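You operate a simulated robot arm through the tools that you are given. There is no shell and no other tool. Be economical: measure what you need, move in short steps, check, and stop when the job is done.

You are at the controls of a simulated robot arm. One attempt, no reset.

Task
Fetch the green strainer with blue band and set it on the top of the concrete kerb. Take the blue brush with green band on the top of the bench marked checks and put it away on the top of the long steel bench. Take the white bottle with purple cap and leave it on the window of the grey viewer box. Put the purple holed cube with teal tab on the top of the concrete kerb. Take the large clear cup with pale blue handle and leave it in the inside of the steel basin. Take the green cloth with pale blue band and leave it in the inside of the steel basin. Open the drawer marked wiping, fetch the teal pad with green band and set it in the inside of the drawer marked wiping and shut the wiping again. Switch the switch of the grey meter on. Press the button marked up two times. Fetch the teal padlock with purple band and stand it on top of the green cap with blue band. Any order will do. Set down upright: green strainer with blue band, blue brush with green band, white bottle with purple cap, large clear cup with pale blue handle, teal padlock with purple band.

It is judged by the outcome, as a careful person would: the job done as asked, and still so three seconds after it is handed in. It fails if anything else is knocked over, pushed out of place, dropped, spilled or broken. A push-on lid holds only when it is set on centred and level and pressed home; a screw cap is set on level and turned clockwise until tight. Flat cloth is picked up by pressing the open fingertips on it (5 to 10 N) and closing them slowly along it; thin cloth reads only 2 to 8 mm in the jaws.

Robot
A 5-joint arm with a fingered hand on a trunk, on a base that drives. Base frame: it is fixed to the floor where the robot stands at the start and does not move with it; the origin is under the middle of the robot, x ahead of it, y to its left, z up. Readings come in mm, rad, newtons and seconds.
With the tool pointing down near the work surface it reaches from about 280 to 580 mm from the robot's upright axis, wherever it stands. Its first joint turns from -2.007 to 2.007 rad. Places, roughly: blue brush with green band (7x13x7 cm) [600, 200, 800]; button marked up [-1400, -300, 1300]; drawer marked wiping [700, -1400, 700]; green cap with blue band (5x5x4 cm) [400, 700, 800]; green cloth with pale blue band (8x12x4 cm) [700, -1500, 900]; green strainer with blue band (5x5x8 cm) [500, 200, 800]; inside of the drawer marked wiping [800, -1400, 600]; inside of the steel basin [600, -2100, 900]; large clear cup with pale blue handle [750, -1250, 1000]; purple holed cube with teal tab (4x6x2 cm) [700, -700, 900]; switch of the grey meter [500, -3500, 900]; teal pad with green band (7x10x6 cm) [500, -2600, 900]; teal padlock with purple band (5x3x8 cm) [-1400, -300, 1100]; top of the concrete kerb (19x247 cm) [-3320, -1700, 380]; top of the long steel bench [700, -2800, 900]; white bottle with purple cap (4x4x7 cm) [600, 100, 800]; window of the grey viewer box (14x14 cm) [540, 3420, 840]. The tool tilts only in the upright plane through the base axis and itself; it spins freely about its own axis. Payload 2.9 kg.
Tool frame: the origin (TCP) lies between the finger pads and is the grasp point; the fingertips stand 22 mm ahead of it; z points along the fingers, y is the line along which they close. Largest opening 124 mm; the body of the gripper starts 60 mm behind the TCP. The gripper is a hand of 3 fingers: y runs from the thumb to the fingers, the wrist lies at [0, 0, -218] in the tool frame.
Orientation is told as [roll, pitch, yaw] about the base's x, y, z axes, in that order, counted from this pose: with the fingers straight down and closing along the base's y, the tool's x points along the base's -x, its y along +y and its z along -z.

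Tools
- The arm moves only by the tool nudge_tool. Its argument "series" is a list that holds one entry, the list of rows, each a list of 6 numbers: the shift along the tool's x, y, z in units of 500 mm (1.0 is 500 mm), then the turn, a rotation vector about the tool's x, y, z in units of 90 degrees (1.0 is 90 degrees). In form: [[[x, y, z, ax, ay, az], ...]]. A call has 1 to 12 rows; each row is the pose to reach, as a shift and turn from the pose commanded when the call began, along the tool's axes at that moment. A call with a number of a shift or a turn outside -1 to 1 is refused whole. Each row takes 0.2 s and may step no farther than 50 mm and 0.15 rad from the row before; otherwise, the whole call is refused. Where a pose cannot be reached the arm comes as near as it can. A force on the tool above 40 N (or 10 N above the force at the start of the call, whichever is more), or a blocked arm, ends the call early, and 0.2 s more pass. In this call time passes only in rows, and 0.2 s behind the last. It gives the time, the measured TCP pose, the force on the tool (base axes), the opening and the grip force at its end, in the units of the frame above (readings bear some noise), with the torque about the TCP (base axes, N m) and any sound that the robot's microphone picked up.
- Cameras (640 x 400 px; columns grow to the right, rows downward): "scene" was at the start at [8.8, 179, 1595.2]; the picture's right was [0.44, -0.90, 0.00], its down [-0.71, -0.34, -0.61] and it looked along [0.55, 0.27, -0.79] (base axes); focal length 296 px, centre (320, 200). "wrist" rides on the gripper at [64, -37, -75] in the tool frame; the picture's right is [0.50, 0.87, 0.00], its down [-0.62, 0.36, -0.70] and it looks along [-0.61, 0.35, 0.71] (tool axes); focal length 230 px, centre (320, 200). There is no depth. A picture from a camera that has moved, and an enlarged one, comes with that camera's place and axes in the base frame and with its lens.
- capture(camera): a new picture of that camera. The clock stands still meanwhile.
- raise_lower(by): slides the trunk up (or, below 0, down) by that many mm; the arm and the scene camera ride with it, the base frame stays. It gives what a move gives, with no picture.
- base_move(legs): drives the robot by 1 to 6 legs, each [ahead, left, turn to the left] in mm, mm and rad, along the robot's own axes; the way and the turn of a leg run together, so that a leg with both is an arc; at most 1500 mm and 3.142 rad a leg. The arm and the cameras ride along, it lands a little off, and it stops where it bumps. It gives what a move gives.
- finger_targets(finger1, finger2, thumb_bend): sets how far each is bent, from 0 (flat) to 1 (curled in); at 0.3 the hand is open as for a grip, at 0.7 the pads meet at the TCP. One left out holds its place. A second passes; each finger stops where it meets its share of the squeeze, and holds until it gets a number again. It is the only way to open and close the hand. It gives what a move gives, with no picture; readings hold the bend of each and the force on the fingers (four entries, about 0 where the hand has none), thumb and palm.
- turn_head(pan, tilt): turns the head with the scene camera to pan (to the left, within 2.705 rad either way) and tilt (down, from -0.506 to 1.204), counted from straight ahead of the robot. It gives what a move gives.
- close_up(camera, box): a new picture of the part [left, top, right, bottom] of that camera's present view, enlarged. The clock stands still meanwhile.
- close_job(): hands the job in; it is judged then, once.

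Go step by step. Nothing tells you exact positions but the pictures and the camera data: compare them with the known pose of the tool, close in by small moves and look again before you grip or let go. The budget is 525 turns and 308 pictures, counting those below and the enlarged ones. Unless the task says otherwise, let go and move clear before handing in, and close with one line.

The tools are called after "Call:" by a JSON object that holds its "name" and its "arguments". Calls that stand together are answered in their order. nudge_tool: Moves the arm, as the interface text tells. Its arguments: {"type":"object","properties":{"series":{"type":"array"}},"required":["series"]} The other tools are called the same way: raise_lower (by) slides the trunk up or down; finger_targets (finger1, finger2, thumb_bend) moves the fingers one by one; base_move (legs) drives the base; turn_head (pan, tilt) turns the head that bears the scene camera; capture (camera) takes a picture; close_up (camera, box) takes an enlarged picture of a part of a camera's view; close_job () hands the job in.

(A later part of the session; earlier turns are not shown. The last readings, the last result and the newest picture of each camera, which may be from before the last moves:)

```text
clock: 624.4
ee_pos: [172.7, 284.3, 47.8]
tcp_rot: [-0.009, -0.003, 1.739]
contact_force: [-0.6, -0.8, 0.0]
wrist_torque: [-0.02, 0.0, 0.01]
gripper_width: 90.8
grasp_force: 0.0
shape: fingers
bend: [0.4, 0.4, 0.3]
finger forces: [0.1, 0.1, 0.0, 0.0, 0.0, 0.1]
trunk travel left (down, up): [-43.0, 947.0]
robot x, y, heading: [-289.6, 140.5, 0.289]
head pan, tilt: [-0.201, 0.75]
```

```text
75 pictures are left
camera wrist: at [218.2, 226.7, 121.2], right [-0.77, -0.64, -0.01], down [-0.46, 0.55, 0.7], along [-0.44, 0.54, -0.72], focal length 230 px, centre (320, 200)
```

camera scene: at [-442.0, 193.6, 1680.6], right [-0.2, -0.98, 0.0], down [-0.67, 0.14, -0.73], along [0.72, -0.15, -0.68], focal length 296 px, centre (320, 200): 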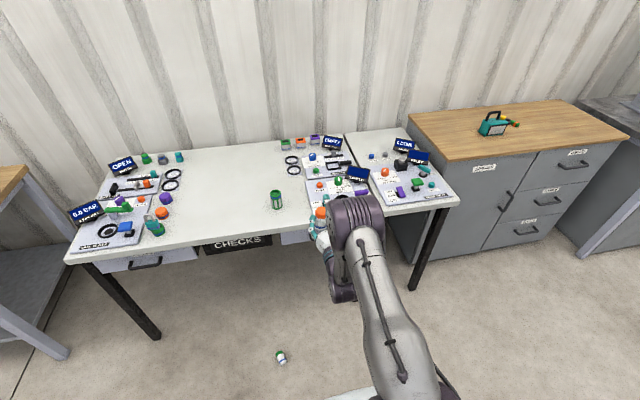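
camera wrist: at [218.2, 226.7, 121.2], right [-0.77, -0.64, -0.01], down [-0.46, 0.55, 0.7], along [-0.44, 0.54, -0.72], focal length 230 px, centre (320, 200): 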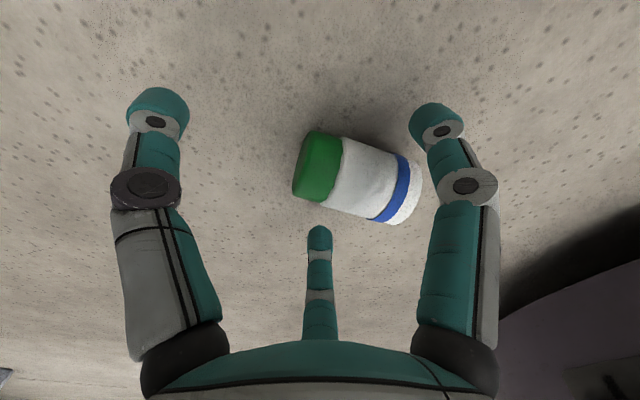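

Well placed, as with the orange one. Close and lift.

Call:
{"name": "nudge_tool", "arguments": {"series": [[[0, 0, 0.006, 0, 0, 0]]]}}

Call:
{"name": "finger_targets", "arguments": {"finger1": 0.6, "finger2": 0.6}}

Call:
{"name": "finger_targets", "arguments": {"finger1": 0.72, "finger2": 0.72}}

Call:
{"name": "nudge_tool", "arguments": {"series": [[[0, 0, -0.04, 0, 0, 0], [0, 0, -0.12, 0, 0, 0], [0, 0, -0.2, 0, 0, 0]]]}}

Call:
{"name": "capture", "arguments": {"camera": "wrist"}}

```text
clock: 624.8
ee_pos: [171.8, 284.5, 42.8]
tcp_rot: [-0.009, 0.0, 1.737]
contact_force: [-0.4, -0.1, 0.2]
wrist_torque: [0.02, 0.0, 0.0]
gripper_width: 90.9
grasp_force: 0.1
shape: fingers
bend: [0.4, 0.4, 0.3]
finger forces: [0.0, 0.1, 0.0, 0.0, 0.0, 0.0]
trunk travel left (down, up): [-43.0, 947.0]
robot x, y, heading: [-293.7, 142.1, 0.288]
head pan, tilt: [-0.201, 0.75]
```

```text
clock: 625.8
ee_pos: [171.7, 284.7, 42.7]
tcp_rot: [-0.009, -0.002, 1.738]
contact_force: [0.5, -0.3, -0.7]
wrist_torque: [-0.02, 0.0, 0.0]
gripper_width: 71.7
grasp_force: 3.5
shape: fingers
bend: [0.55, 0.56, 0.3]
finger forces: [3.2, 3.1, 0.0, 0.0, 0.0, 0.0]
trunk travel left (down, up): [-43.0, 947.0]
robot x, y, heading: [-289.4, 143.4, 0.293]
head pan, tilt: [-0.201, 0.75]
```

```text
clock: 626.8
ee_pos: [171.3, 284.4, 42.9]
tcp_rot: [-0.009, -0.001, 1.739]
contact_force: [-0.1, 0.3, 0.0]
wrist_torque: [0.01, 0.01, -0.02]
gripper_width: 71.8
grasp_force: 10.5
shape: fingers
bend: [0.56, 0.57, 0.3]
finger forces: [10.4, 10.3, 0.0, 0.0, 0.0, 0.1]
trunk travel left (down, up): [-43.0, 947.0]
robot x, y, heading: [-294.4, 142.0, 0.293]
head pan, tilt: [-0.201, 0.75]
```

```text
clock: 627.6
ee_pos: [172.0, 286.0, 141.6]
tcp_rot: [-0.007, -0.002, 1.739]
contact_force: [0.3, 0.0, -0.2]
wrist_torque: [-0.02, 0.01, 0.02]
gripper_width: 71.5
grasp_force: 10.2
shape: fingers
bend: [0.56, 0.57, 0.3]
finger forces: [10.5, 10.5, 0.0, 0.0, 0.1, 0.0]
trunk travel left (down, up): [-43.0, 947.0]
robot x, y, heading: [-291.1, 139.5, 0.299]
head pan, tilt: [-0.201, 0.75]
```

```text
74 pictures are left
camera wrist: at [219.8, 228.4, 216.2], right [-0.77, -0.64, -0.01], down [-0.46, 0.55, 0.7], along [-0.44, 0.54, -0.72], focal length 230 px, centre (320, 200)
```

wrist: 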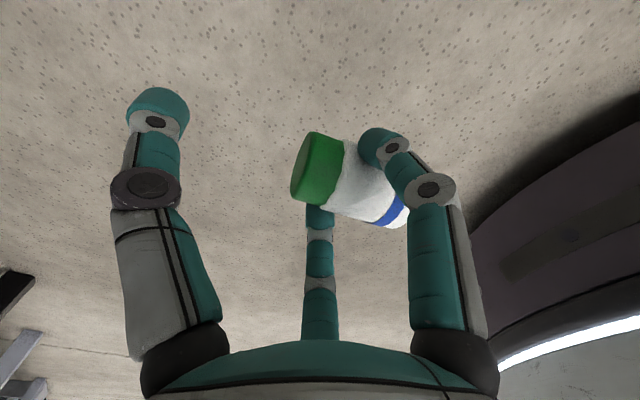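

Held. Its original place was ≈[416,86], reachable directly with the horizontal tool. Back off, raise and tilt.

Call:
{"name": "base_move", "arguments": {"legs": [[-200, 0, 0], [0, 0, -0.297]]}}

Call:
{"name": "raise_lower", "arguments": {"by": 400}}

Call:
{"name": "raise_lower", "arguments": {"by": 330}}

Call:
{"name": "nudge_tool", "arguments": {"series": [[[0, 0, -0.08, 0, 0, 0], [0, 0, -0.16, 0, 0, 0], [0, 0, -0.24, 0, 0, 0], [0, 0, -0.32, 0, 0, 0], [0, 0, -0.4, 0, 0, 0]]]}}

Call:
{"name": "nudge_tool", "arguments": {"series": [[[-0.003, -0.016, 0, 0.09, -0.0117, 0], [-0.007, -0.033, 0, 0.18, -0.0234, 0], [-0.01, -0.049, 0, 0.27, -0.0351, 0], [-0.013, -0.065, 0, 0.36, -0.0468, 0], [-0.017, -0.082, 0, 0.45, -0.0585, 0], [-0.02, -0.098, 0, 0.54, -0.0702, 0], [-0.024, -0.115, 0, 0.63, -0.0819, 0], [-0.027, -0.131, 0, 0.72, -0.0936, 0], [-0.03, -0.147, 0, 0.81, -0.1053, 0], [-0.034, -0.164, 0, 0.9, -0.117, 0], [-0.037, -0.18, 0, 0.985, -0.128, 0]]]}}

```text
clock: 630.1
ee_pos: [5.4, 88.8, 141.8]
tcp_rot: [-0.009, -0.003, 1.448]
contact_force: [-0.3, 0.7, -0.3]
wrist_torque: [0.02, -0.01, -0.01]
gripper_width: 71.7
grasp_force: 10.3
shape: fingers
bend: [0.56, 0.57, 0.3]
finger forces: [10.6, 10.5, 0.1, 0.1, 0.0, 0.0]
trunk travel left (down, up): [-43.0, 947.0]
robot x, y, heading: [-482.8, 79.4, 0.007]
head pan, tilt: [-0.201, 0.75]
```

```text
clock: 634.0
ee_pos: [5.0, 89.3, 541.6]
tcp_rot: [-0.008, -0.002, 1.45]
contact_force: [0.0, 0.5, -0.7]
wrist_torque: [0.0, -0.03, -0.01]
gripper_width: 71.8
grasp_force: 10.8
shape: fingers
bend: [0.56, 0.57, 0.3]
finger forces: [10.4, 10.6, 0.1, 0.0, 0.1, 0.0]
trunk travel left (down, up): [-443.0, 547.0]
robot x, y, heading: [-480.4, 81.8, -0.0]
head pan, tilt: [-0.201, 0.75]
```

```text
clock: 637.2
ee_pos: [4.8, 88.4, 870.9]
tcp_rot: [-0.01, -0.003, 1.448]
contact_force: [-0.3, -0.4, 0.4]
wrist_torque: [0.05, 0.01, -0.01]
gripper_width: 71.9
grasp_force: 10.1
shape: fingers
bend: [0.56, 0.57, 0.3]
finger forces: [10.6, 10.5, 0.0, 0.0, 0.0, 0.0]
trunk travel left (down, up): [-773.0, 217.0]
robot x, y, heading: [-481.3, 83.5, 0.004]
head pan, tilt: [-0.201, 0.75]
```

```text
clock: 638.4
ee_pos: [2.0, 89.8, 1070.7]
tcp_rot: [-0.009, 0.0, 1.449]
contact_force: [0.2, -0.7, -0.2]
wrist_torque: [-0.01, -0.02, 0.01]
gripper_width: 71.8
grasp_force: 11.1
shape: fingers
bend: [0.56, 0.57, 0.3]
finger forces: [10.4, 10.6, 0.0, 0.0, 0.0, 0.0]
trunk travel left (down, up): [-773.0, 217.0]
robot x, y, heading: [-482.9, 79.6, -0.002]
head pan, tilt: [-0.201, 0.75]
```

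```text
clock: 640.8
ee_pos: [95.0, 90.3, 1071.6]
tcp_rot: [-1.57, -0.131, 1.586]
contact_force: [0.2, -0.7, -1.1]
wrist_torque: [-0.01, 0.04, -0.03]
gripper_width: 71.7
grasp_force: 10.5
shape: fingers
bend: [0.56, 0.57, 0.3]
finger forces: [10.3, 10.2, 0.1, 0.0, 0.0, 0.1]
out of reach, approached as far as the arm can: row 7, 8, 9, 10, 11
trunk travel left (down, up): [-773.0, 217.0]
robot x, y, heading: [-482.7, 79.9, 0.004]
head pan, tilt: [-0.201, 0.75]
```

Call:
{"name": "base_move", "arguments": {"legs": [[0, -8, -0.004], [290, 0, 0]]}}

Call:
{"name": "raise_lower", "arguments": {"by": -185}}

Call:
{"name": "capture", "arguments": {"camera": "wrist"}}

Call:
{"name": "close_up", "arguments": {"camera": "scene", "box": [260, 130, 400, 260]}}

```text
clock: 643.2
ee_pos: [389.0, 84.0, 1071.3]
tcp_rot: [-1.569, -0.131, 1.586]
contact_force: [0.2, -0.1, 0.0]
wrist_torque: [-0.01, 0.0, -0.01]
gripper_width: 71.9
grasp_force: 10.6
shape: fingers
bend: [0.56, 0.57, 0.3]
finger forces: [10.3, 10.3, 0.0, 0.1, 0.0, 0.0]
trunk travel left (down, up): [-773.0, 217.0]
robot x, y, heading: [-185.9, 74.8, 0.004]
head pan, tilt: [-0.201, 0.75]
```

```text
clock: 645.2
ee_pos: [389.3, 84.1, 887.6]
tcp_rot: [-1.569, -0.131, 1.587]
contact_force: [0.7, 1.4, -0.6]
wrist_torque: [0.0, 0.01, -0.03]
gripper_width: 71.6
grasp_force: 10.6
shape: fingers
bend: [0.56, 0.57, 0.3]
finger forces: [10.3, 10.2, 0.0, 0.0, 0.1, 0.0]
trunk travel left (down, up): [-588.0, 402.0]
robot x, y, heading: [-188.0, 77.0, 0.002]
head pan, tilt: [-0.201, 0.75]
```

```text
73 pictures are left
camera wrist: at [315.5, 14.6, 915.1], right [0.0, -0.38, -0.92], down [-0.71, 0.65, -0.27], along [0.7, 0.66, -0.27], focal length 230 px, centre (320, 200)
```

wrist: 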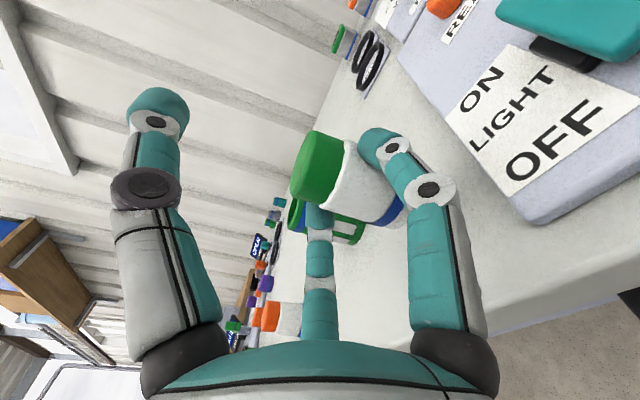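

```text
3.08 times, centred on (330, 195) of scene
camera zoom: at [-164.6, 205.3, 1495.7], right [-0.2, -0.98, 0.0], down [-0.67, 0.13, -0.73], along [0.72, -0.14, -0.68], focal length 909 px, centre (289, 215)
```

zoom: 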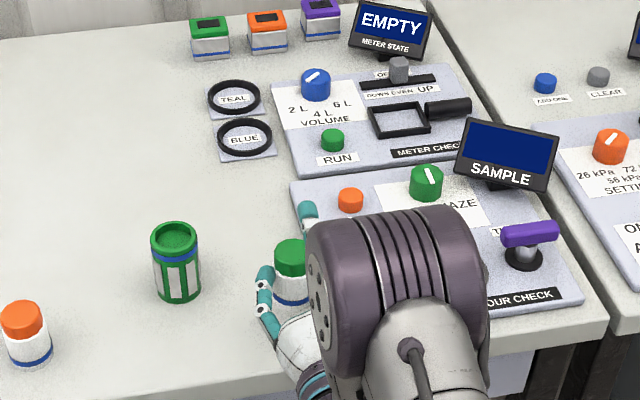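

Call:
{"name": "base_move", "arguments": {"legs": [[3, -5, 0]]}}

Call:
{"name": "raise_lower", "arguments": {"by": -26}}

Call:
{"name": "raise_lower", "arguments": {"by": -6}}

Call:
{"name": "raise_lower", "arguments": {"by": -4}}

```text
clock: 646.0
ee_pos: [392.3, 78.4, 887.6]
tcp_rot: [-1.568, -0.133, 1.587]
contact_force: [-1.1, -0.5, -0.1]
wrist_torque: [-0.01, 0.0, -0.02]
gripper_width: 71.8
grasp_force: 9.5
shape: fingers
bend: [0.56, 0.57, 0.3]
finger forces: [10.3, 10.2, 0.1, 0.1, 0.0, 0.1]
trunk travel left (down, up): [-588.0, 402.0]
robot x, y, heading: [-185.5, 69.7, -0.001]
head pan, tilt: [-0.201, 0.75]
```

```text
clock: 646.7
ee_pos: [392.5, 80.0, 862.1]
tcp_rot: [-1.57, -0.132, 1.587]
contact_force: [-0.2, 0.4, -1.2]
wrist_torque: [0.0, 0.05, 0.0]
gripper_width: 71.6
grasp_force: 10.3
shape: fingers
bend: [0.56, 0.57, 0.3]
finger forces: [10.3, 10.2, 0.0, 0.1, 0.1, 0.0]
trunk travel left (down, up): [-562.0, 428.0]
robot x, y, heading: [-185.6, 69.4, 0.004]
head pan, tilt: [-0.201, 0.75]
```

```text
clock: 647.2
ee_pos: [392.5, 80.4, 856.0]
tcp_rot: [-1.57, -0.131, 1.588]
contact_force: [0.2, 0.8, -0.3]
wrist_torque: [0.0, 0.0, 0.01]
gripper_width: 71.8
grasp_force: 9.6
shape: fingers
bend: [0.56, 0.57, 0.3]
finger forces: [10.4, 10.1, 0.1, 0.0, 0.1, 0.0]
trunk travel left (down, up): [-556.0, 434.0]
robot x, y, heading: [-185.2, 69.0, 0.005]
head pan, tilt: [-0.201, 0.75]
```

```text
clock: 647.8
ee_pos: [392.5, 78.7, 850.9]
tcp_rot: [-1.569, -0.131, 1.586]
contact_force: [-0.9, 0.5, -0.5]
wrist_torque: [-0.01, 0.01, 0.0]
gripper_width: 71.6
grasp_force: 9.8
shape: fingers
bend: [0.56, 0.57, 0.3]
finger forces: [10.3, 10.2, 0.0, 0.1, 0.1, 0.0]
trunk travel left (down, up): [-552.0, 438.0]
robot x, y, heading: [-184.6, 75.5, 0.003]
head pan, tilt: [-0.201, 0.75]
```

Call:
{"name": "raise_lower", "arguments": {"by": -3}}

Call:
{"name": "raise_lower", "arguments": {"by": -3}}

```text
clock: 648.3
ee_pos: [392.4, 78.9, 849.2]
tcp_rot: [-1.57, -0.131, 1.588]
contact_force: [0.9, 0.6, 4.4]
wrist_torque: [-0.04, -0.09, 0.0]
gripper_width: 71.9
grasp_force: 12.1
shape: fingers
bend: [0.56, 0.57, 0.3]
finger forces: [12.0, 12.1, 0.0, 0.1, 0.0, 0.1]
trunk travel left (down, up): [-549.0, 441.0]
robot x, y, heading: [-180.2, 70.7, 0.007]
head pan, tilt: [-0.201, 0.75]
```

```text
clock: 648.8
ee_pos: [392.1, 78.7, 847.1]
tcp_rot: [-1.578, -0.131, 1.586]
contact_force: [2.1, -0.5, 16.1]
wrist_torque: [-0.04, -0.31, 0.01]
gripper_width: 71.1
grasp_force: 15.2
shape: fingers
bend: [0.56, 0.57, 0.3]
finger forces: [15.2, 15.1, 0.0, 0.0, 0.0, 0.0]
trunk travel left (down, up): [-546.0, 444.0]
robot x, y, heading: [-184.5, 68.7, 0.003]
head pan, tilt: [-0.201, 0.75]
```

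Call:
{"name": "finger_targets", "arguments": {"finger1": 0.5, "finger2": 0.5}}

Call:
{"name": "finger_targets", "arguments": {"finger1": 0.43, "finger2": 0.43, "thumb_bend": 0.25}}

Call:
{"name": "base_move", "arguments": {"legs": [[-280, 0, 0]]}}

Call:
{"name": "close_up", "arguments": {"camera": "scene", "box": [240, 100, 440, 250]}}

```text
clock: 649.8
ee_pos: [392.3, 79.1, 846.1]
tcp_rot: [-1.569, -0.13, 1.586]
contact_force: [-1.0, 0.5, 3.2]
wrist_torque: [-0.09, 0.09, -0.03]
gripper_width: 76.4
grasp_force: 1.5
shape: fingers
bend: [0.52, 0.5, 0.3]
finger forces: [3.1, 0.0, 0.0, 0.1, 0.0, 0.0]
trunk travel left (down, up): [-546.0, 444.0]
robot x, y, heading: [-186.0, 69.6, 0.005]
head pan, tilt: [-0.201, 0.75]
```

```text
clock: 650.8
ee_pos: [391.6, 80.1, 846.1]
tcp_rot: [-1.573, -0.131, 1.587]
contact_force: [4.4, 1.1, 12.0]
wrist_torque: [-0.39, 0.06, 0.14]
gripper_width: 84.6
grasp_force: 6.1
shape: fingers
bend: [0.49, 0.43, 0.25]
finger forces: [12.6, 0.1, 0.0, 0.0, 0.0, 0.0]
trunk travel left (down, up): [-546.0, 444.0]
robot x, y, heading: [-182.1, 73.3, 0.002]
head pan, tilt: [-0.201, 0.75]
```

```text
clock: 652.8
ee_pos: [108.8, 78.5, 846.2]
tcp_rot: [-1.57, -0.132, 1.589]
contact_force: [0.5, -0.2, -0.7]
wrist_torque: [0.01, 0.01, -0.02]
gripper_width: 91.3
grasp_force: 0.1
shape: fingers
bend: [0.43, 0.43, 0.25]
finger forces: [0.0, 0.1, 0.0, 0.0, 0.1, 0.1]
trunk travel left (down, up): [-546.0, 444.0]
robot x, y, heading: [-464.1, 67.8, 0.004]
head pan, tilt: [-0.201, 0.75]
```

```text
2.67 times, centred on (340, 175) of scene
camera zoom: at [-445.1, 198.8, 1453.7], right [-0.19, -0.98, 0.0], down [-0.67, 0.13, -0.73], along [0.72, -0.14, -0.68], focal length 788 px, centre (267, 267)
```

zoom: 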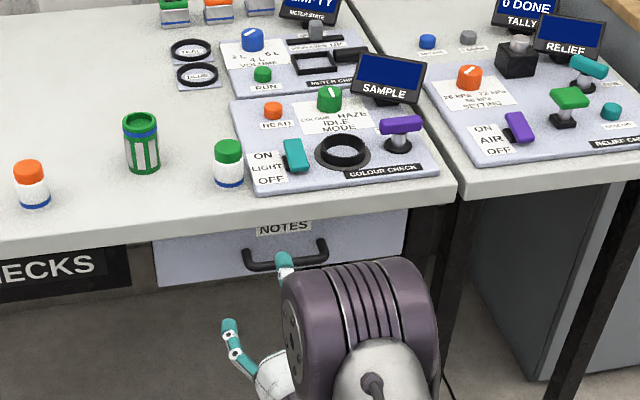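

Green stands back in its place. Now move the orange bottle: raise, tool down, regrasp it from above.

Call:
{"name": "raise_lower", "arguments": {"by": 230}}

Call:
{"name": "nudge_tool", "arguments": {"series": [[[0, 0, -0.02, -0.09, 0.0118, 0], [0, 0, -0.04, -0.18, 0.0236, 0], [0, 0, -0.06, -0.27, 0.0354, 0], [0, 0, -0.08, -0.36, 0.0472, 0], [0, 0, -0.1, -0.45, 0.059, 0], [0, 0, -0.12, -0.54, 0.0708, 0], [0, 0, -0.14, -0.63, 0.0826, 0], [0, 0, -0.16, -0.72, 0.0944, 0], [0, 0, -0.18, -0.81, 0.1062, 0], [0, 0, -0.2, -0.9, 0.118, 0], [0, 0, -0.22, -0.985, 0.13, 0]]]}}

Call:
{"name": "base_move", "arguments": {"legs": [[0, 265, -0.004], [410, 0, 0]]}}

Call:
{"name": "capture", "arguments": {"camera": "wrist"}}

```text
clock: 655.2
ee_pos: [109.6, 79.5, 1075.5]
tcp_rot: [-1.569, -0.132, 1.588]
contact_force: [0.0, 0.4, -0.2]
wrist_torque: [0.0, 0.04, -0.01]
gripper_width: 91.0
grasp_force: 0.0
shape: fingers
bend: [0.43, 0.43, 0.25]
finger forces: [0.0, 0.0, 0.0, 0.1, 0.0, 0.0]
trunk travel left (down, up): [-776.0, 214.0]
robot x, y, heading: [-465.5, 68.0, 0.003]
head pan, tilt: [-0.201, 0.75]
```

```text
clock: 657.6
ee_pos: [0.7, 76.3, 1076.7]
tcp_rot: [-0.006, -0.003, 1.458]
contact_force: [-0.6, -0.4, 0.6]
wrist_torque: [0.02, 0.0, 0.03]
gripper_width: 91.6
grasp_force: 0.2
shape: fingers
bend: [0.43, 0.43, 0.25]
finger forces: [0.0, 0.0, 0.1, 0.0, 0.0, 0.0]
trunk travel left (down, up): [-776.0, 214.0]
robot x, y, heading: [-471.0, 71.4, 0.01]
head pan, tilt: [-0.201, 0.75]
```

```text
clock: 661.6
ee_pos: [401.5, 340.0, 1076.5]
tcp_rot: [-0.008, -0.002, 1.441]
contact_force: [-0.3, -0.2, 0.5]
wrist_torque: [0.01, -0.01, -0.01]
gripper_width: 91.7
grasp_force: 0.1
shape: fingers
bend: [0.43, 0.43, 0.25]
finger forces: [0.0, 0.0, 0.0, 0.0, 0.0, 0.0]
trunk travel left (down, up): [-776.0, 214.0]
robot x, y, heading: [-64.6, 341.6, -0.011]
head pan, tilt: [-0.201, 0.75]
```

```text
70 pictures are left
camera wrist: at [428.4, 271.8, 1151.2], right [-0.92, -0.38, -0.01], down [-0.28, 0.66, 0.7], along [-0.26, 0.65, -0.72], focal length 230 px, centre (320, 200)
```

wrist: 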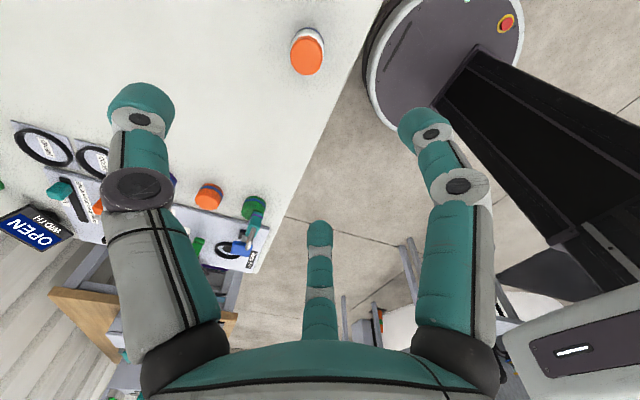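

Call:
{"name": "finger_targets", "arguments": {"finger1": 0.42, "finger2": 0.42, "thumb_bend": 0.42}}

Call:
{"name": "nudge_tool", "arguments": {"series": [[[0.009, -0.04, 0.06, 0, 0, 0], [0.009, -0.04, 0.15, 0, 0, 0], [0.009, -0.04, 0.24, 0, 0, 0]]]}}

Call:
{"name": "capture", "arguments": {"camera": "wrist"}}

```text
clock: 662.6
ee_pos: [401.4, 340.5, 1076.6]
tcp_rot: [-0.008, -0.001, 1.441]
contact_force: [-0.5, 0.2, -0.3]
wrist_torque: [-0.03, 0.01, -0.04]
gripper_width: 71.7
grasp_force: 0.1
shape: fingers
bend: [0.42, 0.42, 0.42]
finger forces: [0.1, 0.1, 0.0, 0.0, 0.1, 0.1]
trunk travel left (down, up): [-776.0, 214.0]
robot x, y, heading: [-66.1, 337.4, -0.006]
head pan, tilt: [-0.201, 0.75]
```

```text
clock: 663.4
ee_pos: [421.4, 336.2, 958.7]
tcp_rot: [-0.008, -0.002, 1.434]
contact_force: [0.0, -0.9, -0.1]
wrist_torque: [-0.03, 0.03, 0.0]
gripper_width: 71.6
grasp_force: 0.0
shape: fingers
bend: [0.42, 0.42, 0.42]
finger forces: [0.0, 0.1, 0.0, 0.0, 0.1, 0.1]
out of reach, approached as far as the arm can: row 1
trunk travel left (down, up): [-776.0, 214.0]
robot x, y, heading: [-67.5, 338.3, -0.008]
head pan, tilt: [-0.201, 0.75]
```

```text
69 pictures are left
camera wrist: at [449.1, 268.6, 1032.2], right [-0.93, -0.38, -0.01], down [-0.27, 0.66, 0.7], along [-0.26, 0.65, -0.71], focal length 230 px, centre (320, 200)
```

wrist: 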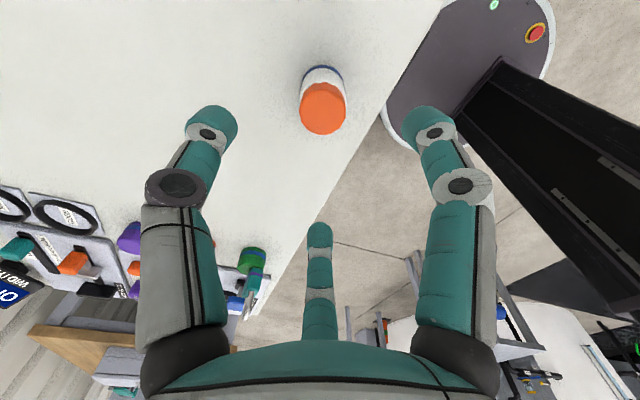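

Call:
{"name": "nudge_tool", "arguments": {"series": [[[0.005, 0, 0.08, 0, 0, 0], [0.005, 0, 0.16, 0, 0, 0], [0.005, 0, 0.221, 0, 0, 0]]]}}

Call:
{"name": "capture", "arguments": {"camera": "wrist"}}

```text
clock: 664.2
ee_pos: [421.6, 337.6, 847.8]
tcp_rot: [-0.009, -0.002, 1.437]
contact_force: [0.3, -0.7, 1.4]
wrist_torque: [0.01, -0.03, 0.0]
gripper_width: 71.7
grasp_force: 0.2
shape: fingers
bend: [0.42, 0.42, 0.42]
finger forces: [0.0, 0.1, 0.0, 0.1, 0.0, 0.0]
out of reach, approached as far as the arm can: row 1, 2, 3
trunk travel left (down, up): [-776.0, 214.0]
robot x, y, heading: [-66.4, 341.1, -0.009]
head pan, tilt: [-0.201, 0.75]
```

```text
68 pictures are left
camera wrist: at [449.6, 269.6, 921.5], right [-0.93, -0.38, -0.01], down [-0.28, 0.66, 0.7], along [-0.26, 0.65, -0.72], focal length 230 px, centre (320, 200)
```

wrist: 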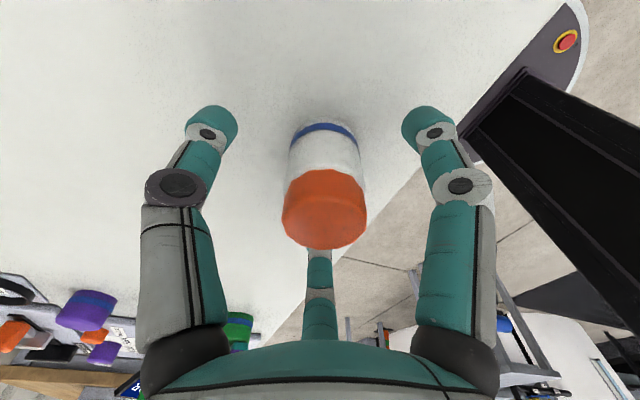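

Centred. Grip and lift.

Call:
{"name": "finger_targets", "arguments": {"finger1": 0.6, "finger2": 0.6, "thumb_bend": 0.6}}

Call:
{"name": "finger_targets", "arguments": {"finger1": 0.72, "finger2": 0.72, "thumb_bend": 0.72}}

Call:
{"name": "nudge_tool", "arguments": {"series": [[[0, 0, -0.08, 0, 0, 0], [0, 0, -0.16, 0, 0, 0], [0, 0, -0.25, 0, 0, 0], [0, 0, -0.34, 0, 0, 0]]]}}

Call:
{"name": "capture", "arguments": {"camera": "wrist"}}

```text
clock: 665.2
ee_pos: [422.5, 338.0, 847.0]
tcp_rot: [-0.009, -0.002, 1.437]
contact_force: [0.1, -0.3, -0.7]
wrist_torque: [-0.03, 0.0, -0.02]
gripper_width: 27.2
grasp_force: 2.6
shape: fingers
bend: [0.57, 0.57, 0.59]
finger forces: [1.6, 1.7, 0.0, 0.0, 1.0, 0.1]
trunk travel left (down, up): [-776.0, 214.0]
robot x, y, heading: [-66.4, 339.0, -0.006]
head pan, tilt: [-0.201, 0.75]
```

```text
clock: 666.2
ee_pos: [422.3, 336.9, 847.8]
tcp_rot: [-0.008, -0.002, 1.436]
contact_force: [-0.1, -0.6, 0.0]
wrist_torque: [-0.01, -0.01, 0.01]
gripper_width: 24.5
grasp_force: 14.4
shape: fingers
bend: [0.58, 0.58, 0.63]
finger forces: [8.8, 9.0, 0.0, 0.0, 11.7, 0.0]
trunk travel left (down, up): [-776.0, 214.0]
robot x, y, heading: [-66.1, 340.5, -0.005]
head pan, tilt: [-0.201, 0.75]
```

```text
clock: 667.2
ee_pos: [417.8, 338.1, 1016.6]
tcp_rot: [-0.01, -0.003, 1.434]
contact_force: [-0.1, -0.1, -1.1]
wrist_torque: [-0.01, -0.02, -0.02]
gripper_width: 24.1
grasp_force: 14.5
shape: fingers
bend: [0.58, 0.58, 0.63]
finger forces: [8.9, 8.9, 0.0, 0.0, 11.5, 0.0]
trunk travel left (down, up): [-776.0, 214.0]
robot x, y, heading: [-61.6, 340.4, -0.01]
head pan, tilt: [-0.201, 0.75]
```

```text
67 pictures are left
camera wrist: at [445.7, 269.9, 1091.5], right [-0.92, -0.38, -0.01], down [-0.28, 0.66, 0.7], along [-0.26, 0.65, -0.72], focal length 230 px, centre (320, 200)
```

wrist: 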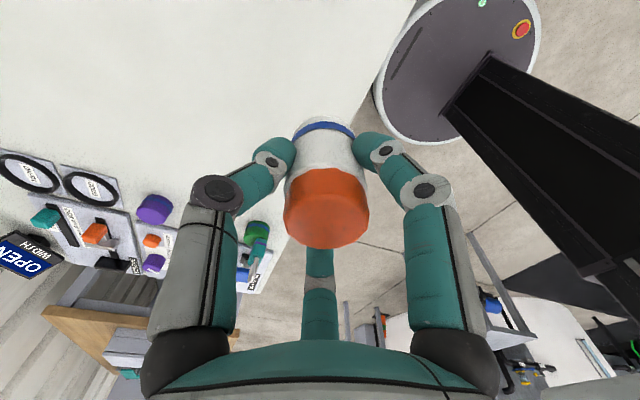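

Call:
{"name": "base_move", "arguments": {"legs": [[0, -252, 0.008], [86, 0, 0]]}}

Call:
{"name": "capture", "arguments": {"camera": "wrist"}}

Call:
{"name": "capture", "arguments": {"camera": "scene"}}

```text
clock: 669.7
ee_pos: [504.2, 83.4, 1017.1]
tcp_rot: [-0.007, 0.0, 1.437]
contact_force: [-0.1, 0.5, -0.6]
wrist_torque: [-0.02, 0.03, 0.02]
gripper_width: 24.2
grasp_force: 14.8
shape: fingers
bend: [0.58, 0.58, 0.63]
finger forces: [8.8, 9.0, 0.1, 0.0, 11.3, 0.0]
trunk travel left (down, up): [-776.0, 214.0]
robot x, y, heading: [24.1, 84.3, -0.005]
head pan, tilt: [-0.201, 0.75]
```

```text
66 pictures are left
camera wrist: at [532.6, 14.9, 1090.5], right [-0.92, -0.38, -0.01], down [-0.28, 0.66, 0.7], along [-0.26, 0.65, -0.71], focal length 230 px, centre (320, 200)
```

wrist: 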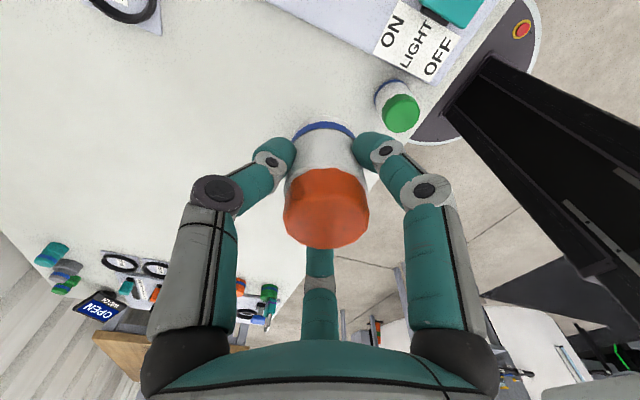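

```text
65 pictures are left
camera scene: at [44.4, 213.6, 1683.7], right [-0.21, -0.98, 0.0], down [-0.67, 0.14, -0.73], along [0.72, -0.15, -0.68], focal length 296 px, centre (320, 200)
```

scene: 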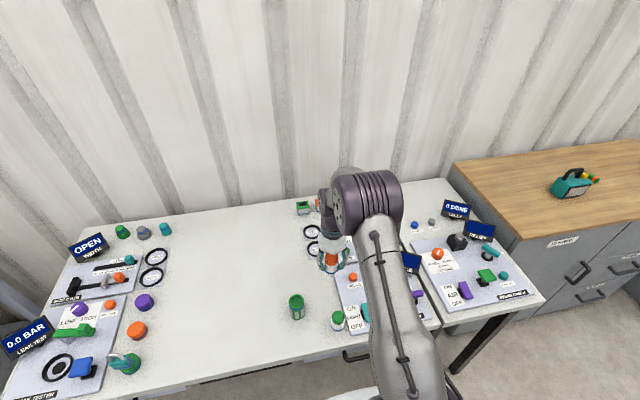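

Call:
{"name": "nudge_tool", "arguments": {"series": [[[0, 0, 0.09, 0, 0, 0], [0, 0, 0.18, 0, 0, 0], [0, 0, 0.26, 0, 0, 0], [0, 0, 0.32, 0, 0, 0]]]}}

Call:
{"name": "nudge_tool", "arguments": {"series": [[[0, 0, 0.01, 0, 0, 0]]]}}

Call:
{"name": "nudge_tool", "arguments": {"series": [[[0, 0, 0.006, 0, 0, 0]]]}}

```text
clock: 670.7
ee_pos: [506.1, 84.2, 858.4]
tcp_rot: [-0.009, -0.001, 1.437]
contact_force: [-0.3, 0.4, -0.9]
wrist_torque: [0.02, -0.02, 0.02]
gripper_width: 24.1
grasp_force: 14.6
shape: fingers
bend: [0.58, 0.58, 0.63]
finger forces: [9.0, 9.0, 0.1, 0.0, 11.3, 0.0]
trunk travel left (down, up): [-776.0, 214.0]
robot x, y, heading: [18.8, 83.8, -0.006]
head pan, tilt: [-0.201, 0.75]
```

```text
clock: 671.1
ee_pos: [504.6, 82.7, 853.2]
tcp_rot: [-0.01, -0.001, 1.44]
contact_force: [-0.5, 0.3, -0.6]
wrist_torque: [-0.01, 0.0, 0.01]
gripper_width: 24.3
grasp_force: 14.2
shape: fingers
bend: [0.58, 0.58, 0.63]
finger forces: [9.1, 9.0, 0.0, 0.0, 11.3, 0.0]
trunk travel left (down, up): [-776.0, 214.0]
robot x, y, heading: [19.3, 87.4, -0.009]
head pan, tilt: [-0.201, 0.75]
```

```text
clock: 671.5
ee_pos: [504.4, 83.3, 849.4]
tcp_rot: [-0.008, -0.001, 1.439]
contact_force: [-0.3, 0.2, -0.9]
wrist_torque: [0.01, -0.01, 0.03]
gripper_width: 24.0
grasp_force: 14.5
shape: fingers
bend: [0.58, 0.58, 0.63]
finger forces: [9.0, 9.1, 0.1, 0.0, 11.4, 0.0]
trunk travel left (down, up): [-776.0, 214.0]
robot x, y, heading: [21.0, 84.9, -0.007]
head pan, tilt: [-0.201, 0.75]
```

Call:
{"name": "nudge_tool", "arguments": {"series": [[[0, 0, 0.007, 0, 0, 0]]]}}

Call:
{"name": "finger_targets", "arguments": {"finger1": 0.5, "finger2": 0.5, "thumb_bend": 0.5}}

Call:
{"name": "nudge_tool", "arguments": {"series": [[[0, 0, -0.04, 0, 0, 0], [0, 0, -0.12, 0, 0, 0], [0, 0, -0.21, 0, 0, 0], [0, 0, -0.3, 0, 0, 0], [0, 0, -0.39, 0, 0, 0]]]}}

Call:
{"name": "capture", "arguments": {"camera": "wrist"}}

```text
clock: 671.9
ee_pos: [506.2, 84.3, 845.8]
tcp_rot: [-0.008, 0.0, 1.437]
contact_force: [0.7, 0.1, -0.5]
wrist_torque: [-0.01, 0.03, 0.01]
gripper_width: 24.1
grasp_force: 14.9
shape: fingers
bend: [0.58, 0.58, 0.63]
finger forces: [9.2, 9.0, 0.0, 0.0, 11.4, 0.0]
trunk travel left (down, up): [-776.0, 214.0]
robot x, y, heading: [19.1, 84.6, -0.005]
head pan, tilt: [-0.201, 0.75]
```

```text
clock: 672.9
ee_pos: [505.2, 83.8, 846.9]
tcp_rot: [-0.009, -0.002, 1.437]
contact_force: [0.3, -0.2, 0.2]
wrist_torque: [-0.02, -0.01, 0.0]
gripper_width: 49.1
grasp_force: 0.1
shape: fingers
bend: [0.5, 0.5, 0.5]
finger forces: [0.1, 0.0, 0.0, 0.1, 0.0, 0.0]
trunk travel left (down, up): [-776.0, 214.0]
robot x, y, heading: [23.1, 86.9, -0.008]
head pan, tilt: [-0.201, 0.75]
```

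```text
clock: 674.1
ee_pos: [501.3, 83.1, 1039.5]
tcp_rot: [-0.008, -0.002, 1.436]
contact_force: [0.0, 0.1, -0.4]
wrist_torque: [0.01, -0.01, 0.01]
gripper_width: 49.4
grasp_force: 0.1
shape: fingers
bend: [0.5, 0.5, 0.5]
finger forces: [0.0, 0.1, 0.1, 0.0, 0.0, 0.0]
trunk travel left (down, up): [-776.0, 214.0]
robot x, y, heading: [18.8, 83.9, -0.007]
head pan, tilt: [-0.201, 0.75]
```

```text
64 pictures are left
camera wrist: at [529.3, 14.6, 1113.8], right [-0.93, -0.38, -0.01], down [-0.28, 0.66, 0.7], along [-0.26, 0.65, -0.72], focal length 230 px, centre (320, 200)
```

wrist: 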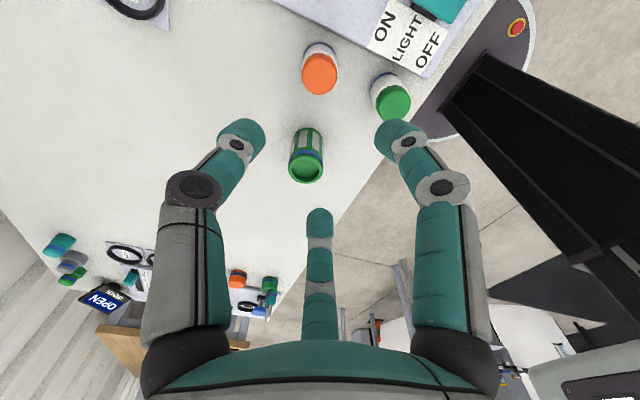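

Orange is back in place. Now the strainer at ≈[483,180]: hover above it.

Call:
{"name": "finger_targets", "arguments": {"finger1": 0.36, "finger2": 0.36, "thumb_bend": 0.36}}

Call:
{"name": "nudge_tool", "arguments": {"series": [[[-0.06, 0.02, 0, 0, 0, 0], [-0.12, 0.04, 0, 0, 0, 0], [-0.187, 0.062, 0.0, 0, 0, 0], [-0.187, 0.062, 0.08, 0, 0, 0], [-0.187, 0.062, 0.15, 0, 0, 0]]]}}

Call:
{"name": "capture", "arguments": {"camera": "wrist"}}

```text
clock: 675.1
ee_pos: [502.3, 83.0, 1039.3]
tcp_rot: [-0.009, -0.003, 1.435]
contact_force: [-0.6, -0.2, 1.2]
wrist_torque: [0.02, 0.0, -0.01]
gripper_width: 87.7
grasp_force: 0.1
shape: fingers
bend: [0.36, 0.36, 0.36]
finger forces: [0.0, 0.0, 0.0, 0.0, 0.1, 0.1]
trunk travel left (down, up): [-776.0, 214.0]
robot x, y, heading: [22.7, 81.7, -0.006]
head pan, tilt: [-0.201, 0.75]
```

```text
clock: 676.3
ee_pos: [487.8, 180.0, 963.5]
tcp_rot: [-0.008, -0.002, 1.436]
contact_force: [0.0, 0.5, 0.3]
wrist_torque: [0.01, -0.02, -0.04]
gripper_width: 87.8
grasp_force: 0.1
shape: fingers
bend: [0.36, 0.36, 0.36]
finger forces: [0.1, 0.0, 0.1, 0.0, 0.0, 0.1]
trunk travel left (down, up): [-776.0, 214.0]
robot x, y, heading: [22.9, 83.9, -0.003]
head pan, tilt: [-0.201, 0.75]
```

```text
63 pictures are left
camera wrist: at [515.0, 112.3, 1038.1], right [-0.92, -0.38, -0.01], down [-0.28, 0.66, 0.7], along [-0.26, 0.65, -0.71], focal length 230 px, centre (320, 200)
```

wrist: 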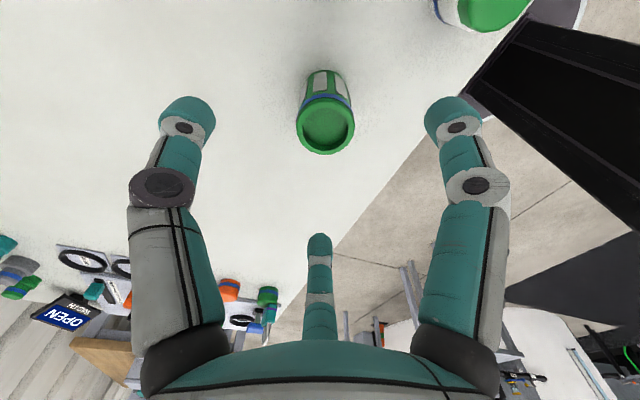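

Call:
{"name": "nudge_tool", "arguments": {"series": [[[0, 0.01, 0.08, 0, 0, 0], [0, 0.01, 0.16, 0, 0, 0], [0, 0.01, 0.222, 0, 0, 0]]]}}

Call:
{"name": "capture", "arguments": {"camera": "wrist"}}

```text
clock: 677.1
ee_pos: [481.4, 183.6, 853.1]
tcp_rot: [-0.007, -0.004, 1.437]
contact_force: [-0.3, -0.1, 0.0]
wrist_torque: [0.01, 0.01, -0.03]
gripper_width: 87.6
grasp_force: 0.1
shape: fingers
bend: [0.36, 0.36, 0.36]
finger forces: [0.1, 0.0, 0.0, 0.1, 0.1, 0.0]
trunk travel left (down, up): [-776.0, 214.0]
robot x, y, heading: [21.9, 81.2, -0.012]
head pan, tilt: [-0.201, 0.75]
```

```text
62 pictures are left
camera wrist: at [508.2, 114.8, 926.6], right [-0.92, -0.38, -0.01], down [-0.28, 0.66, 0.7], along [-0.26, 0.65, -0.71], focal length 230 px, centre (320, 200)
```

wrist: 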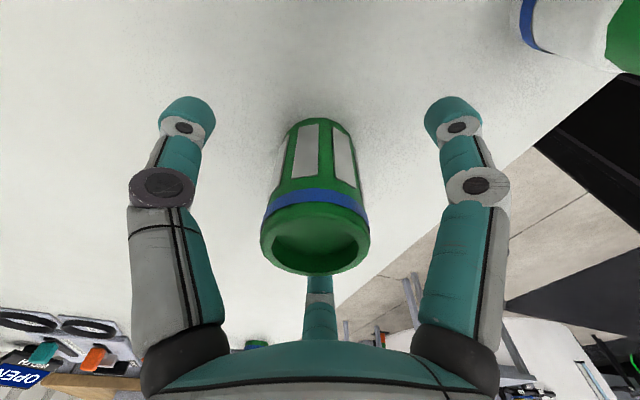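

Call:
{"name": "finger_targets", "arguments": {"finger1": 0.52, "finger2": 0.52, "thumb_bend": 0.52}}

Call:
{"name": "finger_targets", "arguments": {"finger1": 0.62, "finger2": 0.62, "thumb_bend": 0.62}}

Call:
{"name": "nudge_tool", "arguments": {"series": [[[0, 0, -0.04, 0, 0, 0], [0, 0, -0.08, 0, 0, 0]]]}}

Call:
{"name": "capture", "arguments": {"camera": "wrist"}}

```text
clock: 678.1
ee_pos: [479.4, 182.9, 852.1]
tcp_rot: [-0.009, -0.003, 1.438]
contact_force: [0.0, 0.0, -0.1]
wrist_torque: [-0.04, 0.02, 0.0]
gripper_width: 44.6
grasp_force: 0.2
shape: fingers
bend: [0.52, 0.52, 0.52]
finger forces: [0.1, 0.0, 0.1, 0.1, 0.1, 0.0]
trunk travel left (down, up): [-776.0, 214.0]
robot x, y, heading: [18.3, 83.4, -0.009]
head pan, tilt: [-0.201, 0.75]
```

```text
clock: 679.1
ee_pos: [481.5, 182.2, 852.9]
tcp_rot: [-0.009, -0.003, 1.438]
contact_force: [-0.3, -0.4, -0.7]
wrist_torque: [0.0, 0.0, -0.03]
gripper_width: 31.1
grasp_force: 6.0
shape: fingers
bend: [0.57, 0.55, 0.57]
finger forces: [2.8, 4.6, 0.0, 0.0, 5.4, 0.0]
trunk travel left (down, up): [-776.0, 214.0]
robot x, y, heading: [19.0, 81.9, -0.014]
head pan, tilt: [-0.201, 0.75]
```

```text
clock: 679.7
ee_pos: [480.8, 182.6, 893.1]
tcp_rot: [-0.006, -0.004, 1.439]
contact_force: [-0.4, -0.5, -0.6]
wrist_torque: [0.0, -0.02, 0.02]
gripper_width: 30.7
grasp_force: 6.6
shape: fingers
bend: [0.57, 0.55, 0.57]
finger forces: [2.7, 4.7, 0.0, 0.1, 5.4, 0.0]
trunk travel left (down, up): [-776.0, 214.0]
robot x, y, heading: [24.3, 87.9, -0.006]
head pan, tilt: [-0.201, 0.75]
```

```text
61 pictures are left
camera wrist: at [508.5, 113.3, 968.2], right [-0.92, -0.38, -0.01], down [-0.28, 0.66, 0.7], along [-0.26, 0.65, -0.71], focal length 230 px, centre (320, 200)
```

wrist: 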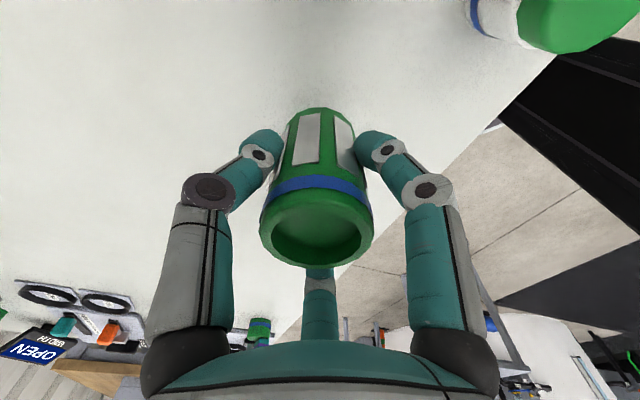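

Call:
{"name": "finger_targets", "arguments": {"finger1": 0.68, "finger2": 0.68, "thumb_bend": 0.68}}

Call:
{"name": "nudge_tool", "arguments": {"series": [[[0, 0, -0.09, 0, 0, 0], [0, 0, -0.18, 0, 0, 0], [0, 0, -0.27, 0, 0, 0], [0, 0, -0.34, 0, 0, 0], [0, 0.08, -0.34, 0, 0, 0], [0, 0.16, -0.34, 0, 0, 0]]]}}

```text
clock: 680.7
ee_pos: [482.0, 182.2, 894.5]
tcp_rot: [-0.007, -0.005, 1.439]
contact_force: [-0.3, -0.3, -0.8]
wrist_torque: [-0.01, 0.0, -0.03]
gripper_width: 28.6
grasp_force: 13.0
shape: fingers
bend: [0.58, 0.55, 0.59]
finger forces: [6.2, 8.9, 0.0, 0.0, 10.5, 0.0]
trunk travel left (down, up): [-776.0, 214.0]
robot x, y, heading: [22.6, 83.7, -0.007]
head pan, tilt: [-0.201, 0.75]
```

```text
clock: 682.1
ee_pos: [398.6, 193.4, 1067.9]
tcp_rot: [-0.009, -0.004, 1.44]
contact_force: [0.4, 0.2, 0.4]
wrist_torque: [0.0, 0.01, -0.04]
gripper_width: 28.6
grasp_force: 12.4
shape: fingers
bend: [0.58, 0.55, 0.59]
finger forces: [6.0, 9.3, 0.1, 0.0, 10.3, 0.0]
trunk travel left (down, up): [-776.0, 214.0]
robot x, y, heading: [21.2, 84.3, -0.006]
head pan, tilt: [-0.201, 0.75]
```

Call:
{"name": "base_move", "arguments": {"legs": [[-570, 0, 0.006], [0, -1150, 0], [0, -1150, 0]]}}

```text
clock: 696.4
ee_pos: [-141.8, -2113.1, 1067.0]
tcp_rot: [-0.006, -0.005, 1.465]
contact_force: [-0.1, -0.5, -0.4]
wrist_torque: [-0.01, -0.03, -0.05]
gripper_width: 28.4
grasp_force: 12.4
shape: fingers
bend: [0.58, 0.55, 0.59]
finger forces: [6.1, 9.4, 0.0, 0.0, 10.2, 0.1]
trunk travel left (down, up): [-776.0, 214.0]
robot x, y, heading: [-519.3, -2230.9, 0.019]
head pan, tilt: [-0.201, 0.75]
```

Call:
{"name": "base_move", "arguments": {"legs": [[0, 0, 3.1226], [1340, 0, 0]]}}

Call:
{"name": "base_move", "arguments": {"legs": [[1340, 0, 0]]}}

```text
clock: 710.3
ee_pos: [-2214.2, -2315.0, 1066.2]
tcp_rot: [-0.008, -0.004, -1.714]
contact_force: [-0.4, -0.8, -0.3]
wrist_torque: [-0.02, -0.02, -0.02]
gripper_width: 27.7
grasp_force: 12.1
shape: fingers
bend: [0.59, 0.55, 0.59]
finger forces: [5.8, 9.1, 0.0, 0.0, 10.1, 0.0]
trunk travel left (down, up): [-776.0, 214.0]
robot x, y, heading: [-1831.4, -2209.0, 3.123]
head pan, tilt: [-0.201, 0.75]
```

```text
clock: 717.1
ee_pos: [-3571.8, -2313.8, 1066.9]
tcp_rot: [-0.007, -0.005, -1.692]
contact_force: [0.4, 0.2, -0.5]
wrist_torque: [-0.02, 0.0, -0.01]
gripper_width: 28.1
grasp_force: 12.4
shape: fingers
bend: [0.59, 0.55, 0.59]
finger forces: [5.8, 9.2, 0.0, 0.1, 10.1, 0.0]
trunk travel left (down, up): [-776.0, 214.0]
robot x, y, heading: [-3195.5, -2201.9, -3.137]
head pan, tilt: [-0.201, 0.75]
```

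Call:
{"name": "base_move", "arguments": {"legs": [[0, 0, -1.575]]}}

Call:
{"name": "turn_head", "arguments": {"pan": 0.0, "tilt": 0.95}}

Call:
{"name": "capture", "arguments": {"camera": "scene"}}

Call:
{"name": "capture", "arguments": {"camera": "wrist"}}

```text
clock: 721.3
ee_pos: [-3312.1, -1824.8, 1067.6]
tcp_rot: [-0.006, -0.003, 3.039]
contact_force: [-0.1, -0.2, -1.4]
wrist_torque: [-0.02, -0.02, 0.0]
gripper_width: 27.5
grasp_force: 11.9
shape: fingers
bend: [0.59, 0.55, 0.59]
finger forces: [5.7, 9.0, 0.0, 0.1, 10.1, 0.1]
trunk travel left (down, up): [-776.0, 214.0]
robot x, y, heading: [-3192.5, -2202.0, 1.59]
head pan, tilt: [-0.201, 0.75]
```

```text
clock: 722.0
ee_pos: [-3313.2, -1824.6, 1066.9]
tcp_rot: [-0.007, -0.004, 3.04]
contact_force: [-0.4, -0.4, -0.7]
wrist_torque: [-0.03, 0.0, 0.0]
gripper_width: 27.7
grasp_force: 12.5
shape: fingers
bend: [0.59, 0.55, 0.59]
finger forces: [5.7, 8.9, 0.0, 0.1, 10.1, 0.0]
trunk travel left (down, up): [-776.0, 214.0]
robot x, y, heading: [-3192.6, -2199.0, 1.591]
head pan, tilt: [0.0, 0.949]
```

```text
60 pictures are left
camera scene: at [-3336.7, -2191.1, 1668.2], right [1.0, 0.02, 0.0], down [0.02, -0.81, -0.58], along [-0.01, 0.58, -0.81], focal length 296 px, centre (320, 200)
```

scene: 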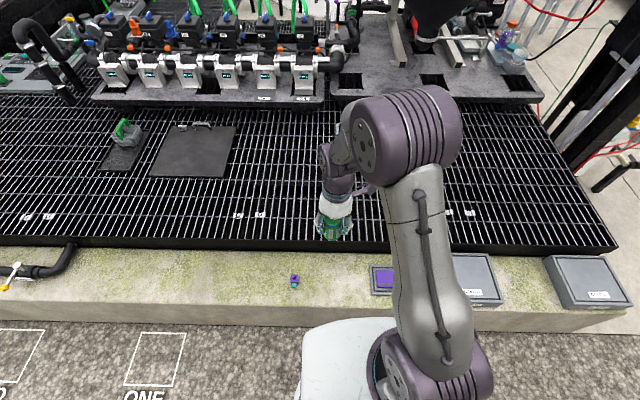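

```text
59 pictures are left
camera wrist: at [-3244.7, -1795.1, 1141.3], right [0.41, -0.91, -0.01], down [-0.65, -0.3, 0.7], along [-0.64, -0.28, -0.71], focal length 230 px, centre (320, 200)
```

wrist: 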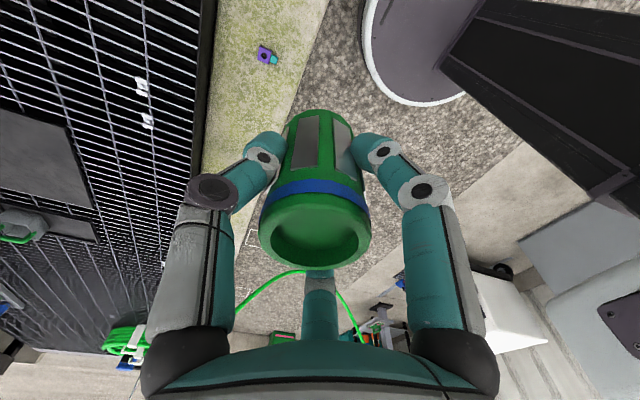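

The cube sits safely on the kerb. I'll move the strainer over the kerb's middle at x≈−3313.

Call:
{"name": "nudge_tool", "arguments": {"series": [[[-0.008, -0.083, 0, 0, 0, 0], [-0.017, -0.166, 0, 0, 0, 0], [-0.025, -0.249, 0, 0, 0, 0]]]}}

Call:
{"name": "raise_lower", "arguments": {"by": -400}}

Call:
{"name": "raise_lower", "arguments": {"by": -150}}

Call:
{"name": "capture", "arguments": {"camera": "wrist"}}

Call:
{"name": "capture", "arguments": {"camera": "scene"}}

```text
clock: 722.8
ee_pos: [-3313.7, -1698.3, 1065.5]
tcp_rot: [-0.002, -0.002, 3.041]
contact_force: [-0.9, 0.0, -0.4]
wrist_torque: [-0.04, 0.01, 0.02]
gripper_width: 27.4
grasp_force: 11.8
shape: fingers
bend: [0.59, 0.55, 0.6]
finger forces: [5.8, 9.4, 0.1, 0.0, 10.1, 0.0]
trunk travel left (down, up): [-776.0, 214.0]
robot x, y, heading: [-3191.4, -2200.1, 1.59]
head pan, tilt: [0.0, 0.949]
```

```text
clock: 726.6
ee_pos: [-3313.3, -1699.7, 665.5]
tcp_rot: [-0.006, -0.003, 3.039]
contact_force: [-0.2, 0.0, -0.2]
wrist_torque: [0.02, 0.02, 0.01]
gripper_width: 27.4
grasp_force: 12.6
shape: fingers
bend: [0.59, 0.55, 0.6]
finger forces: [5.5, 9.4, 0.1, 0.0, 10.1, 0.0]
trunk travel left (down, up): [-376.0, 614.0]
robot x, y, heading: [-3192.3, -2202.4, 1.589]
head pan, tilt: [0.0, 0.949]
```

```text
clock: 728.4
ee_pos: [-3313.5, -1700.1, 517.8]
tcp_rot: [-0.006, -0.004, 3.039]
contact_force: [-1.3, 0.7, -0.6]
wrist_torque: [0.03, -0.03, -0.04]
gripper_width: 27.4
grasp_force: 12.1
shape: fingers
bend: [0.59, 0.55, 0.6]
finger forces: [5.7, 9.4, 0.0, 0.0, 10.1, 0.0]
trunk travel left (down, up): [-226.0, 764.0]
robot x, y, heading: [-3194.1, -2200.2, 1.599]
head pan, tilt: [0.0, 0.949]
```

```text
58 pictures are left
camera wrist: at [-3245.3, -1669.9, 591.6], right [0.41, -0.91, -0.01], down [-0.65, -0.3, 0.7], along [-0.64, -0.28, -0.71], focal length 230 px, centre (320, 200)
```

wrist: 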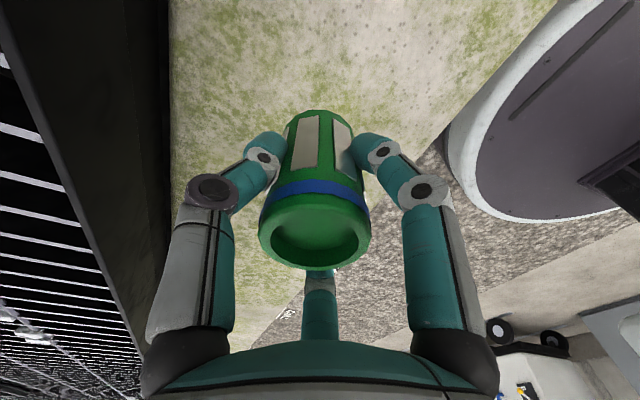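

```text
57 pictures are left
camera scene: at [-3336.7, -2191.1, 1118.2], right [1.0, 0.02, 0.0], down [0.02, -0.81, -0.58], along [-0.01, 0.58, -0.81], focal length 296 px, centre (320, 200)
```

scene: 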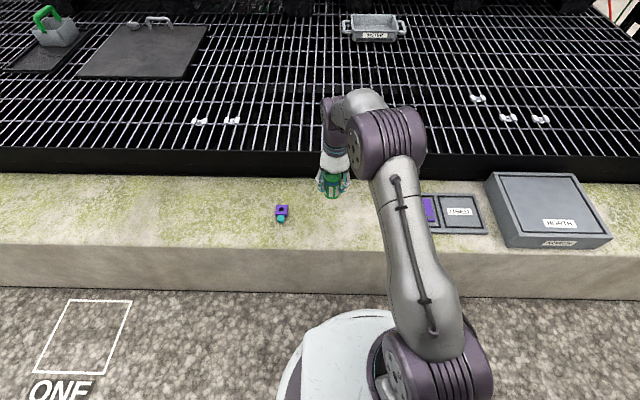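

Call:
{"name": "raise_lower", "arguments": {"by": -75}}

Call:
{"name": "raise_lower", "arguments": {"by": -8}}

Call:
{"name": "raise_lower", "arguments": {"by": -5}}

Call:
{"name": "raise_lower", "arguments": {"by": -4}}

```text
clock: 729.5
ee_pos: [-3313.2, -1699.8, 442.3]
tcp_rot: [-0.008, -0.006, 3.039]
contact_force: [-0.3, 1.3, 0.1]
wrist_torque: [0.0, 0.0, -0.03]
gripper_width: 27.2
grasp_force: 12.8
shape: fingers
bend: [0.59, 0.55, 0.6]
finger forces: [5.6, 9.3, 0.1, 0.0, 10.1, 0.0]
trunk travel left (down, up): [-151.0, 839.0]
robot x, y, heading: [-3193.3, -2202.7, 1.592]
head pan, tilt: [0.0, 0.949]
```

```text
clock: 730.1
ee_pos: [-3313.0, -1699.0, 434.5]
tcp_rot: [-0.006, -0.002, 3.037]
contact_force: [1.2, -1.4, -0.3]
wrist_torque: [0.0, 0.0, 0.01]
gripper_width: 27.3
grasp_force: 12.5
shape: fingers
bend: [0.59, 0.55, 0.6]
finger forces: [5.6, 9.4, 0.0, 0.0, 10.1, 0.0]
trunk travel left (down, up): [-143.0, 847.0]
robot x, y, heading: [-3190.2, -2202.3, 1.598]
head pan, tilt: [0.0, 0.949]
```

```text
clock: 730.6
ee_pos: [-3312.9, -1699.9, 430.9]
tcp_rot: [-0.012, -0.005, 3.037]
contact_force: [1.8, -0.2, 16.3]
wrist_torque: [0.0, 0.05, 0.0]
gripper_width: 27.1
grasp_force: 15.2
shape: fingers
bend: [0.59, 0.55, 0.6]
finger forces: [7.2, 10.6, 0.1, 0.1, 12.2, 0.1]
trunk travel left (down, up): [-138.0, 852.0]
robot x, y, heading: [-3192.4, -2201.6, 1.591]
head pan, tilt: [0.0, 0.949]
```

```text
clock: 731.1
ee_pos: [-3312.8, -1699.9, 427.4]
tcp_rot: [-0.013, -0.005, 3.038]
contact_force: [3.6, 4.0, 24.1]
wrist_torque: [0.17, 0.05, 0.02]
gripper_width: 26.9
grasp_force: 16.8
shape: fingers
bend: [0.59, 0.55, 0.6]
finger forces: [8.0, 11.1, 0.1, 0.0, 14.4, 0.1]
trunk travel left (down, up): [-134.0, 856.0]
robot x, y, heading: [-3193.3, -2202.8, 1.591]
head pan, tilt: [0.0, 0.949]
```

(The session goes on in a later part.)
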